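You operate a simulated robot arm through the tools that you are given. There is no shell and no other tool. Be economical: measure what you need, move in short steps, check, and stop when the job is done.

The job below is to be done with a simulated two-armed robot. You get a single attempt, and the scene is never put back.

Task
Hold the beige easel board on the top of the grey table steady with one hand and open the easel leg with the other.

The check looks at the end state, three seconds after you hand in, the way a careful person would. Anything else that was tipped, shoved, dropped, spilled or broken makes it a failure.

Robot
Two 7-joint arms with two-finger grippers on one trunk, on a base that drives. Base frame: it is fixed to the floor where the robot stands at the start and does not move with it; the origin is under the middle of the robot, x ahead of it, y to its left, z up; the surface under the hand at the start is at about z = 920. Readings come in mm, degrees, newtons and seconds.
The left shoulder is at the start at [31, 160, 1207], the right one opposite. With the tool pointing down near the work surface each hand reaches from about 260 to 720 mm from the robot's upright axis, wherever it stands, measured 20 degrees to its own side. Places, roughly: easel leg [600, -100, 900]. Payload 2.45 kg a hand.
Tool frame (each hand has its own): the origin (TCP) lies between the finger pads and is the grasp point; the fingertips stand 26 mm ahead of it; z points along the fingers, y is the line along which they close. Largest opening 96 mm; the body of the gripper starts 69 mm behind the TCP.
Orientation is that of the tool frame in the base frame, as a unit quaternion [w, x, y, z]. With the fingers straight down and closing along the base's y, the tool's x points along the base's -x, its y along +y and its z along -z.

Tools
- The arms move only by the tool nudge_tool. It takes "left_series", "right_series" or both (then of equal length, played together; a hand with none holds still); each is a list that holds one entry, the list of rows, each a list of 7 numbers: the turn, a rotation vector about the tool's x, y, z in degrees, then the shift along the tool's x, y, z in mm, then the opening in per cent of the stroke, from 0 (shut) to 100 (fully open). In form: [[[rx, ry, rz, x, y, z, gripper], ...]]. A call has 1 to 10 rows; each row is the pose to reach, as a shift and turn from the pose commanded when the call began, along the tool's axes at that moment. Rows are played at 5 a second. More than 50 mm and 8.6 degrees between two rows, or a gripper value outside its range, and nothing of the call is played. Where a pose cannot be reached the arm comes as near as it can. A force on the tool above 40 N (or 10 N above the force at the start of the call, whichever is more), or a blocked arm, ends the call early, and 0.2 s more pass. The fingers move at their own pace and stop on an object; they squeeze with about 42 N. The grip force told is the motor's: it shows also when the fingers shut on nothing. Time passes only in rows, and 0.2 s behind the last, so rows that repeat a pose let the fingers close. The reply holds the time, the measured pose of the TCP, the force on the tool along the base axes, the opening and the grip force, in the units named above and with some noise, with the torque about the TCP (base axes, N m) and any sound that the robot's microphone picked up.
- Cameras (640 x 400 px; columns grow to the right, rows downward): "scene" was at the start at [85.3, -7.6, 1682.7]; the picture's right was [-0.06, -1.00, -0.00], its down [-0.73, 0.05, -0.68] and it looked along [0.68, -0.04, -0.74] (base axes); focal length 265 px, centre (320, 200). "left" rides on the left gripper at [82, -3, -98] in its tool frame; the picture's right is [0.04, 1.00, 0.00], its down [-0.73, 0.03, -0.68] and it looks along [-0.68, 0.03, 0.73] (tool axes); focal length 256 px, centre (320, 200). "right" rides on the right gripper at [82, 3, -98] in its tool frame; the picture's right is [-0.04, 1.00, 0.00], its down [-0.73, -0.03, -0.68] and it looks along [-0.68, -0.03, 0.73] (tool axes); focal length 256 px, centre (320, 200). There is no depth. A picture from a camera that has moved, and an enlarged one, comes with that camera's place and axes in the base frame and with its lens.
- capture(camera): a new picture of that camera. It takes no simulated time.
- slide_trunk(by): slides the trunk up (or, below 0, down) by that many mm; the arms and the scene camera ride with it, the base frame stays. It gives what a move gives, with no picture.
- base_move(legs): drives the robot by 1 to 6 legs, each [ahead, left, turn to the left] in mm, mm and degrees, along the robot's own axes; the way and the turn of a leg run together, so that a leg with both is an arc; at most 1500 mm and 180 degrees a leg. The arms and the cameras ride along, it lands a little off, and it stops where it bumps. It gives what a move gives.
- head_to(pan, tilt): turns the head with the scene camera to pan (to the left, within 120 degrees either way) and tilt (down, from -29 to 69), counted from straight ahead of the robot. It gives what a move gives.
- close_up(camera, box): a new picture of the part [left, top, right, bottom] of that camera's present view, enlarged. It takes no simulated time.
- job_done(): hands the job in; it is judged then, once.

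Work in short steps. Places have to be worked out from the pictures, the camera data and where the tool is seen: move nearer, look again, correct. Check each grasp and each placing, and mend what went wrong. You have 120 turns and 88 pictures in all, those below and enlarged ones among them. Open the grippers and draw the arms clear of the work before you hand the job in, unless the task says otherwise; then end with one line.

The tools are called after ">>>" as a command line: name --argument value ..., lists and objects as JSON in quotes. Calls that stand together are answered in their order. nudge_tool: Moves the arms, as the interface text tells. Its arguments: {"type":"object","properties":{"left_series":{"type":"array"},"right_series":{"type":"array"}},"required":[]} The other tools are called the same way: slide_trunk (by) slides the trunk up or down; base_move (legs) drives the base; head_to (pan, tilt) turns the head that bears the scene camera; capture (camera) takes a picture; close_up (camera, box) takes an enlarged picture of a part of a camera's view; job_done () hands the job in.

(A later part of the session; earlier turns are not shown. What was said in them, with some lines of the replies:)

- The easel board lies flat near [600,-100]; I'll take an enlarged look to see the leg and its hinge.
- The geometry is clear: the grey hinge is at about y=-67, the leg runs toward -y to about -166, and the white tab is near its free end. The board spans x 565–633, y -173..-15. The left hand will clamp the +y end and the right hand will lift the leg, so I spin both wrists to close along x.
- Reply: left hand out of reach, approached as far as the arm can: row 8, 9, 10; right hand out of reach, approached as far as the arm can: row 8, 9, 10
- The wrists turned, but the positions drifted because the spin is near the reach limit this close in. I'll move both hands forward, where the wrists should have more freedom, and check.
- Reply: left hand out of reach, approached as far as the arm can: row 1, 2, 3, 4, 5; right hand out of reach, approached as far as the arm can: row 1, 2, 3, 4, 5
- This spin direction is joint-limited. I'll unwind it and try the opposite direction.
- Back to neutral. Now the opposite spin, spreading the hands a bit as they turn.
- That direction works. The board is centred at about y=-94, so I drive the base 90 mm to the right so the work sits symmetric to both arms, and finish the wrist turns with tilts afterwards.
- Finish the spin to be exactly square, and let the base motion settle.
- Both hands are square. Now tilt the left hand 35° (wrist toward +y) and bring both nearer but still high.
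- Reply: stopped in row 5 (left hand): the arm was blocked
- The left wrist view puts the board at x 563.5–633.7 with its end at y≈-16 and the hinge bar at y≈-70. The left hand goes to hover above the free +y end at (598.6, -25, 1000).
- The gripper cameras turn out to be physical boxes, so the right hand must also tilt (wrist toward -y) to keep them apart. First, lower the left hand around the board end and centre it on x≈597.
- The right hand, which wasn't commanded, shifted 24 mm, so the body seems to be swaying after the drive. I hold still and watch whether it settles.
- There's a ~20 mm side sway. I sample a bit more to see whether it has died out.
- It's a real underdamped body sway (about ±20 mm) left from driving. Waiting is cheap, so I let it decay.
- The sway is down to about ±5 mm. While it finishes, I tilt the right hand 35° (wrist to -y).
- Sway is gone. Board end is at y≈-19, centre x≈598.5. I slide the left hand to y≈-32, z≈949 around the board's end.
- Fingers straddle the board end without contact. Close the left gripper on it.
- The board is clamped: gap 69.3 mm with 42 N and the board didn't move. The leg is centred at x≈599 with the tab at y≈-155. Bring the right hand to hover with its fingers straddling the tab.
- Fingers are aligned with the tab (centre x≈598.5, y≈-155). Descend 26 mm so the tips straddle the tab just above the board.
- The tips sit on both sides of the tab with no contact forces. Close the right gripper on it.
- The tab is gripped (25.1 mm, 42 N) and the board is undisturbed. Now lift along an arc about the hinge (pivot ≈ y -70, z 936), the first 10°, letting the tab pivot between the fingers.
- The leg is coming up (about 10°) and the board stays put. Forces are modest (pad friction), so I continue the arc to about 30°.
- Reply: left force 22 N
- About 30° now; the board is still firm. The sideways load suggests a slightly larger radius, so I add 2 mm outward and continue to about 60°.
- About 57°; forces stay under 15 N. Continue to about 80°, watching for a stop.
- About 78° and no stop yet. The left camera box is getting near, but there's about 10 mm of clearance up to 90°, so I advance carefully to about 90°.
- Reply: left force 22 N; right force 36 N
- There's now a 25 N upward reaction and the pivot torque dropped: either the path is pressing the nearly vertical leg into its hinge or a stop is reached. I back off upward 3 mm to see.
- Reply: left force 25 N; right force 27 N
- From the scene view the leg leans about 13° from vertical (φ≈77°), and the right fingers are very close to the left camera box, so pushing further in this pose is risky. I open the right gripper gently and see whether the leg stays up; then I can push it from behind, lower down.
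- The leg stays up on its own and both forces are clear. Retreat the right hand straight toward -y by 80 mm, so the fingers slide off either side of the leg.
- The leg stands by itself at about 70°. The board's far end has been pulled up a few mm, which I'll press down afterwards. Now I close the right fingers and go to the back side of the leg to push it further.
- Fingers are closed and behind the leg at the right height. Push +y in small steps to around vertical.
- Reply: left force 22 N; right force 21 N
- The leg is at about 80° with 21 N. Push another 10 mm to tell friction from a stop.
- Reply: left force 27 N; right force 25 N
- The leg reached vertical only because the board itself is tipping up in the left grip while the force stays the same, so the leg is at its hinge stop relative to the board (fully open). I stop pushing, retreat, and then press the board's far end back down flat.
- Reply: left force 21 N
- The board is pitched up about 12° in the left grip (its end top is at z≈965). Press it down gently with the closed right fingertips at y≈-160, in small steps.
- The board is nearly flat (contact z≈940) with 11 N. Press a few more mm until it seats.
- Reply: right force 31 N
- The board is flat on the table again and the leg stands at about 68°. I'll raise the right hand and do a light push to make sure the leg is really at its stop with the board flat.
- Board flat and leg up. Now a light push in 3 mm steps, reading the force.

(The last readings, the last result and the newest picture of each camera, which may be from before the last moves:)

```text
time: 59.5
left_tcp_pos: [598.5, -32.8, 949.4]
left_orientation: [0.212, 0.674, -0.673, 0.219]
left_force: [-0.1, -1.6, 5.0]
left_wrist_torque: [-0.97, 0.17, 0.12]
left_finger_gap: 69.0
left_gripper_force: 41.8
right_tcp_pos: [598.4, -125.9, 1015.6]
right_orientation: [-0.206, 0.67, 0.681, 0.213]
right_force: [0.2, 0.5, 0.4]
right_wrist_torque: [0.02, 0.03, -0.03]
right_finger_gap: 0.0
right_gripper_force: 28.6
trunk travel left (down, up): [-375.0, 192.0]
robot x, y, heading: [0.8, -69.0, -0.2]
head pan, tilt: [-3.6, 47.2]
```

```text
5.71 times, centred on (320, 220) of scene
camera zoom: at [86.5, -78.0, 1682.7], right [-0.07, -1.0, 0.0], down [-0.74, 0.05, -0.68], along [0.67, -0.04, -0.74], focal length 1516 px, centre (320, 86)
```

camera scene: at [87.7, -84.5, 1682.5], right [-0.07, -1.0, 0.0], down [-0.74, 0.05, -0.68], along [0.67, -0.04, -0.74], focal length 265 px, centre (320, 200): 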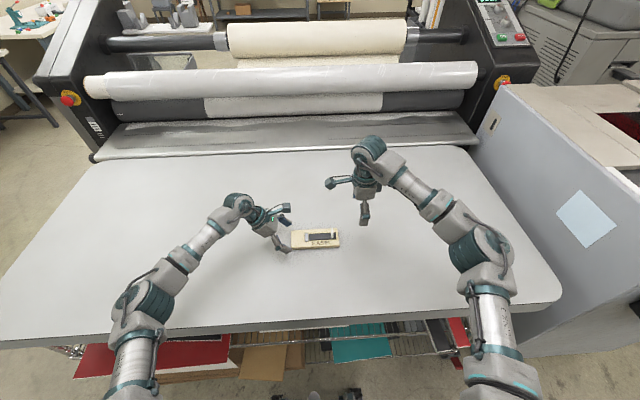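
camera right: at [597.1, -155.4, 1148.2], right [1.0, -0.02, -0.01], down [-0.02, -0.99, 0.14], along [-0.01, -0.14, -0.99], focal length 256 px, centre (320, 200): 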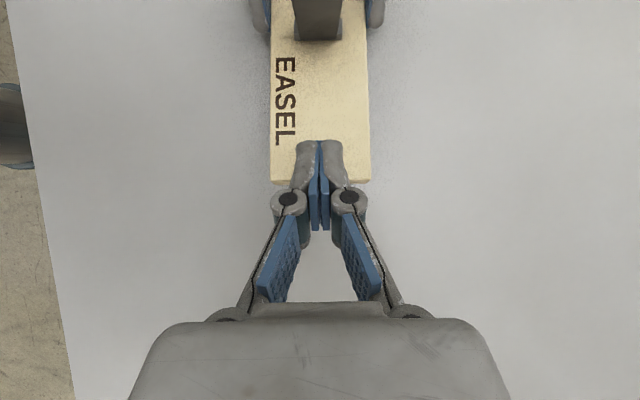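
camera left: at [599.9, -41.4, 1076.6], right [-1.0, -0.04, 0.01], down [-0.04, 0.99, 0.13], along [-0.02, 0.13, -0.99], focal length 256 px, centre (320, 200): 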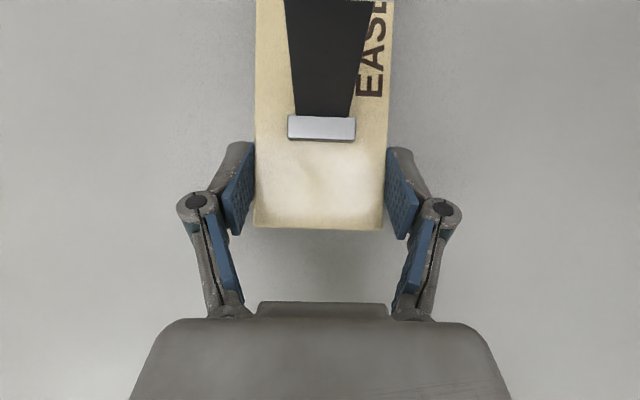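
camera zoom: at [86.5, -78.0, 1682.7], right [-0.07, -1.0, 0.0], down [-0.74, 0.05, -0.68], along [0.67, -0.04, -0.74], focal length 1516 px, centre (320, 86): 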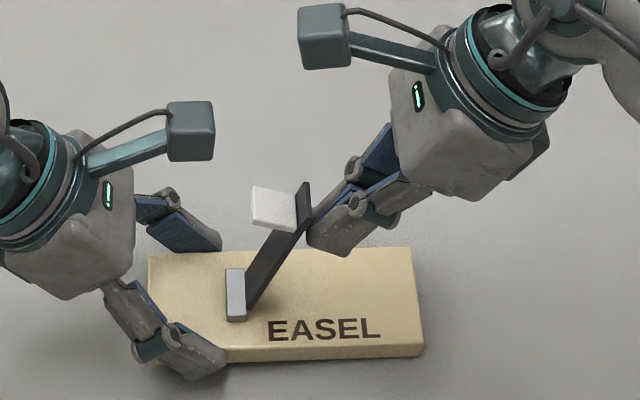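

No contact force yet, the tips are just about to touch the leg. Continue 6 mm.

>>> nudge_tool --right_series '[[[0, 0, 0, 1.2, 0, 0.9, 0], [0, 0, 0, 2.5, 0, 1.7, 0]]]'

>>> nudge_tool --right_series '[[[0, 0, 0, 1.2, 0, 0.9, 0], [0, 0, 0, 2.5, 0, 1.7, 0]]]'

>>> close_up --camera "scene" --box '[264, 185, 376, 255]'

```text
time: 60.1
left_tcp_pos: [597.9, -33.7, 949.2]
left_orientation: [0.212, 0.674, -0.673, 0.219]
left_force: [1.4, -1.0, 5.7]
left_wrist_torque: [-0.87, 0.11, 0.13]
left_finger_gap: 69.1
left_gripper_force: 42.2
right_tcp_pos: [597.5, -122.2, 1016.6]
right_orientation: [-0.207, 0.67, 0.681, 0.213]
right_force: [0.1, -0.1, 0.2]
right_wrist_torque: [0.01, 0.04, -0.02]
right_finger_gap: 0.0
right_gripper_force: 28.8
trunk travel left (down, up): [-375.0, 192.0]
robot x, y, heading: [0.2, -68.6, -0.3]
head pan, tilt: [-3.6, 47.2]
```

```text
time: 60.7
left_tcp_pos: [597.6, -31.8, 949.4]
left_orientation: [0.214, 0.673, -0.673, 0.219]
left_force: [1.2, -1.3, 4.5]
left_wrist_torque: [-0.71, 0.07, 0.04]
left_finger_gap: 69.0
left_gripper_force: 42.2
right_tcp_pos: [596.9, -120.4, 1017.4]
right_orientation: [-0.207, 0.67, 0.681, 0.213]
right_force: [0.5, 0.3, -0.2]
right_wrist_torque: [0.01, -0.02, -0.02]
right_finger_gap: 0.0
right_gripper_force: 28.6
trunk travel left (down, up): [-375.0, 192.0]
robot x, y, heading: [-1.2, -71.6, 0.3]
head pan, tilt: [-3.6, 47.2]
```

```text
5.71 times, centred on (320, 220) of scene
camera zoom: at [86.7, -77.9, 1682.6], right [-0.07, -1.0, 0.0], down [-0.74, 0.05, -0.68], along [0.67, -0.04, -0.74], focal length 1516 px, centre (320, 86)
```

zoom: 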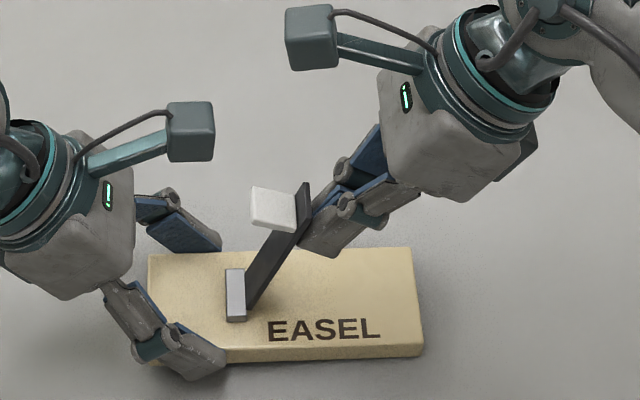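

Still no force. Continue in 2 mm steps.

>>> nudge_tool --right_series '[[[0, 0, 0, 1.6, 0, 1.1, 0], [0, 0, 0, 3.3, 0, 2.3, 0]]]'

>>> nudge_tool --right_series '[[[0, 0, 0, 1.6, 0, 1.1, 0], [0, 0, 0, 3.3, 0, 2.3, 0]]]'

>>> close_up --camera "scene" --box '[264, 185, 376, 255]'

```text
time: 61.3
left_tcp_pos: [598.5, -32.3, 948.6]
left_orientation: [0.212, 0.675, -0.672, 0.219]
left_force: [-1.1, 3.1, 4.0]
left_wrist_torque: [-0.89, 0.12, -0.09]
left_finger_gap: 69.3
left_gripper_force: 42.3
right_tcp_pos: [597.5, -116.6, 1016.8]
right_orientation: [-0.206, 0.671, 0.68, 0.213]
right_force: [1.0, -5.0, -0.3]
right_wrist_torque: [-0.09, 0.01, -0.03]
right_finger_gap: 6.0
right_gripper_force: 28.6
trunk travel left (down, up): [-375.0, 192.0]
robot x, y, heading: [-0.5, -72.0, 0.2]
head pan, tilt: [-3.6, 47.2]
```

```text
time: 61.9
left_tcp_pos: [599.5, -29.0, 948.2]
left_orientation: [0.212, 0.675, -0.672, 0.218]
left_force: [-0.1, 16.4, -0.5]
left_wrist_torque: [-0.86, -0.04, -0.01]
left_finger_gap: 69.1
left_gripper_force: 41.6
right_tcp_pos: [597.6, -113.7, 1014.8]
right_orientation: [-0.206, 0.671, 0.68, 0.213]
right_force: [0.0, -17.1, -0.6]
right_wrist_torque: [-0.28, 0.02, 0.0]
right_finger_gap: 6.1
right_gripper_force: 28.8
trunk travel left (down, up): [-375.0, 192.0]
robot x, y, heading: [-0.5, -71.2, -0.0]
head pan, tilt: [-3.6, 47.2]
```

```text
5.71 times, centred on (320, 220) of scene
camera zoom: at [87.7, -77.5, 1682.5], right [-0.07, -1.0, 0.0], down [-0.74, 0.05, -0.68], along [0.67, -0.04, -0.74], focal length 1516 px, centre (320, 86)
```

zoom: 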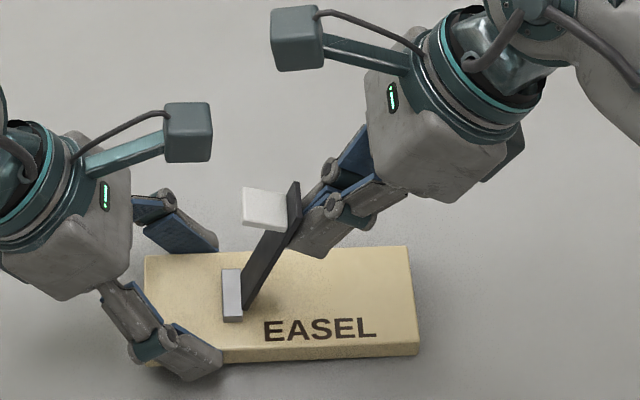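

The force jumped from 5 to 17 N within 3 mm with the board flat: the leg is at its stop. Back the right hand off and away from the work.

>>> nudge_tool --right_series '[[[0, 0, 0, -4, 0, -3, 0], [0, 0, 0, -14, 0, -10, 0], [0, 0, 0, -26, 0, -18, 0], [0, 0, 0, -38, 0, -27, 0], [0, 0, 0, -50, 0, -36, 0], [0, 0, 0, -60, 0, -50, 0], [0, 0, 0, -70, 0, -75, 0], [0, 0, 0, -80, 0, -100, 0]]]'

>>> close_up --camera "scene" --box '[264, 185, 376, 255]'

>>> capture --camera "left"

```text
time: 63.7
left_tcp_pos: [598.2, -33.6, 949.7]
left_orientation: [0.212, 0.675, -0.672, 0.219]
left_force: [0.0, 0.3, -0.3]
left_wrist_torque: [0.03, -0.02, 0.01]
left_finger_gap: 69.1
left_gripper_force: 42.0
right_tcp_pos: [597.6, -235.4, 1052.8]
right_orientation: [-0.207, 0.669, 0.681, 0.213]
right_force: [-0.1, 0.1, 1.1]
right_wrist_torque: [0.0, -0.02, -0.01]
right_finger_gap: 0.2
right_gripper_force: 28.6
trunk travel left (down, up): [-375.0, 192.0]
robot x, y, heading: [-0.3, -74.8, -0.2]
head pan, tilt: [-3.6, 47.2]
```

```text
5.71 times, centred on (320, 220) of scene
camera zoom: at [87.1, -79.5, 1682.6], right [-0.07, -1.0, 0.0], down [-0.74, 0.05, -0.68], along [0.67, -0.04, -0.74], focal length 1516 px, centre (320, 86)
```

zoom: 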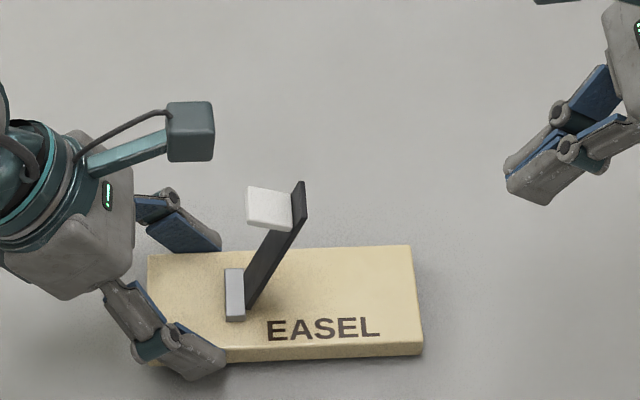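

```text
28 pictures are left
camera left: at [600.4, -42.6, 1075.8], right [-1.0, -0.04, 0.01], down [-0.04, 0.99, 0.13], along [-0.02, 0.13, -0.99], focal length 256 px, centre (320, 200)
```

left: 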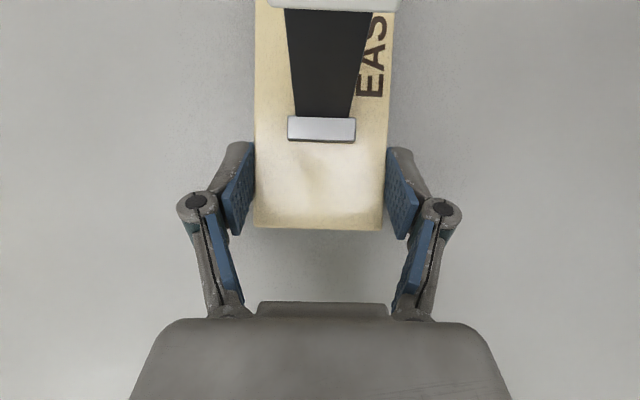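

The leg stays open and the left-hand forces are zero with the board flat. Open the left gripper gently, then retreat along its own axis.

>>> nudge_tool --left_series '[[[0, 0, 0, 0, 0, 0, 72], [0, 0, 0, 0, 0, 0, 76], [0, 0, 0, 0, 0, 0, 82], [0, 0, 0, 0, 0, 0, 90], [0, 0, 0, 0, 0, 0, 100], [0, 0, 0, 0, 0, 0, 100]]]'

>>> capture --camera "left"

```text
time: 65.1
left_tcp_pos: [599.3, -33.4, 949.7]
left_orientation: [0.213, 0.675, -0.672, 0.219]
left_force: [1.2, -0.2, -0.5]
left_wrist_torque: [0.02, 0.0, 0.03]
left_finger_gap: 95.9
left_gripper_force: 0.0
right_tcp_pos: [599.5, -235.1, 1052.8]
right_orientation: [-0.207, 0.671, 0.679, 0.214]
right_force: [0.5, 0.4, 0.0]
right_wrist_torque: [0.02, 0.01, 0.06]
right_finger_gap: 0.2
right_gripper_force: 28.7
trunk travel left (down, up): [-375.0, 192.0]
robot x, y, heading: [2.7, -69.3, -0.4]
head pan, tilt: [-3.6, 47.2]
```

```text
27 pictures are left
camera left: at [600.6, -42.1, 1075.6], right [-1.0, -0.04, 0.01], down [-0.04, 0.99, 0.13], along [-0.02, 0.12, -0.99], focal length 256 px, centre (320, 200)
```

left: 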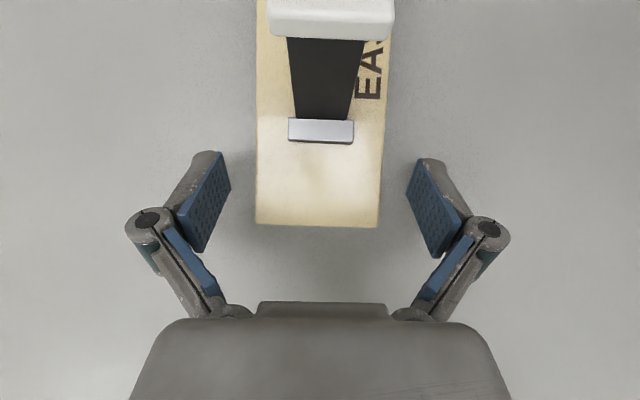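

The board is free, flat and the leg is still open. Retreat the left hand along its own axis and open the right gripper.

>>> nudge_tool --left_series '[[[0, 0, 0, 0, 0, -15, 100], [0, 0, 0, 0, 0, -30, 100], [0, 0, 0, 0, 0, -50, 100], [0, 0, 0, 0, 0, -75, 100], [0, 0, 0, 0, 0, -100, 100], [0, 0, 0, 0, 0, -125, 100], [0, 0, 0, 0, 0, -150, 100]]]' --right_series '[[[0, 0, 0, 0, 0, -5, 20], [0, 0, 0, 0, 0, -10, 40], [0, 0, 0, 0, 0, -15, 60], [0, 0, 0, 0, 0, -25, 80], [0, 0, 0, 0, 0, -35, 100], [0, 0, 0, 0, 0, -45, 100], [0, 0, 0, 0, 0, -55, 100]]]'

>>> capture --camera "scene"

>>> close_up --camera "scene" --box '[264, 185, 376, 255]'

>>> capture --camera "left"

```text
time: 66.7
left_tcp_pos: [595.9, 54.5, 1071.4]
left_orientation: [-0.214, -0.673, 0.673, -0.219]
left_force: [-0.3, -0.2, -0.5]
left_wrist_torque: [0.0, 0.0, 0.03]
left_finger_gap: 96.0
left_gripper_force: 0.0
right_tcp_pos: [598.9, -268.0, 1098.3]
right_orientation: [-0.206, 0.67, 0.681, 0.213]
right_force: [-0.3, -0.6, 0.1]
right_wrist_torque: [-0.02, 0.03, 0.03]
right_finger_gap: 95.8
right_gripper_force: 0.2
trunk travel left (down, up): [-375.0, 192.0]
robot x, y, heading: [-3.0, -73.3, -0.1]
head pan, tilt: [-3.6, 47.2]
```

```text
26 pictures are left
camera scene: at [86.6, -77.7, 1682.6], right [-0.07, -1.0, 0.0], down [-0.74, 0.05, -0.68], along [0.67, -0.04, -0.74], focal length 265 px, centre (320, 200)
```

scene: 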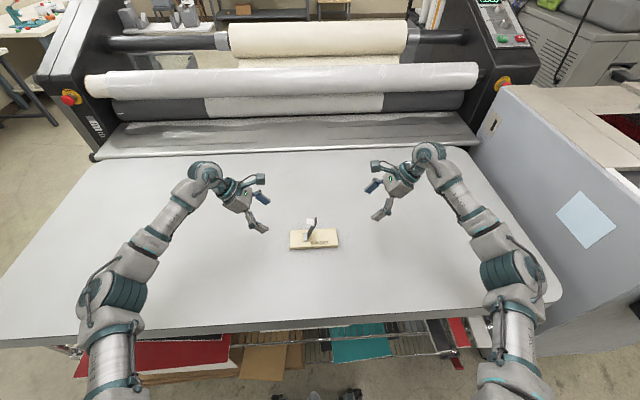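

```text
5.71 times, centred on (320, 220) of scene
camera zoom: at [86.6, -77.7, 1682.6], right [-0.07, -1.0, 0.0], down [-0.74, 0.05, -0.68], along [0.67, -0.04, -0.74], focal length 1516 px, centre (320, 86)
```

zoom: 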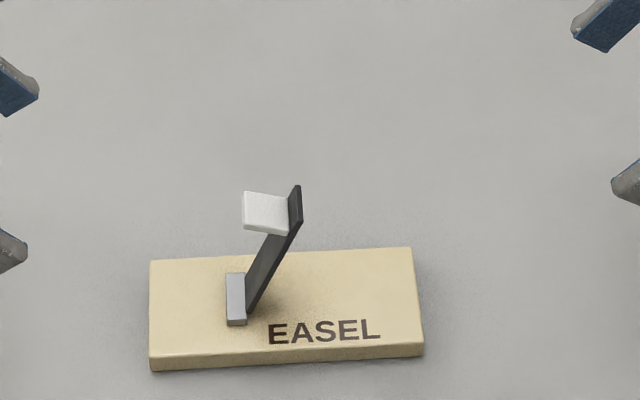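

```text
24 pictures are left
camera left: at [598.7, 46.0, 1198.5], right [-1.0, -0.04, 0.01], down [-0.04, 0.99, 0.12], along [-0.02, 0.12, -0.99], focal length 256 px, centre (320, 200)
```

left: 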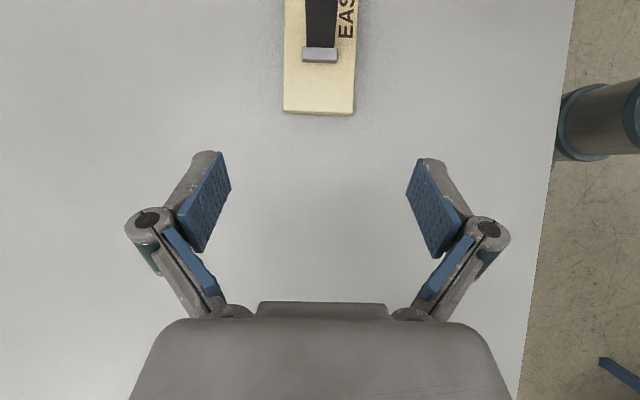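

The board lies flat at its place, the leg stands open at its stop, and both arms are clear with grippers open. Handing in.

>>> job_done

```text
The job is handed in.
```

I opened the easel leg to what feels like its hinge stop, about 70° from the board, while the left hand clamped the board; at one point the board's free end tipped up about 12° and I pressed it flat again, and at the end the leg was still standing and both arms were clear with grippers open.
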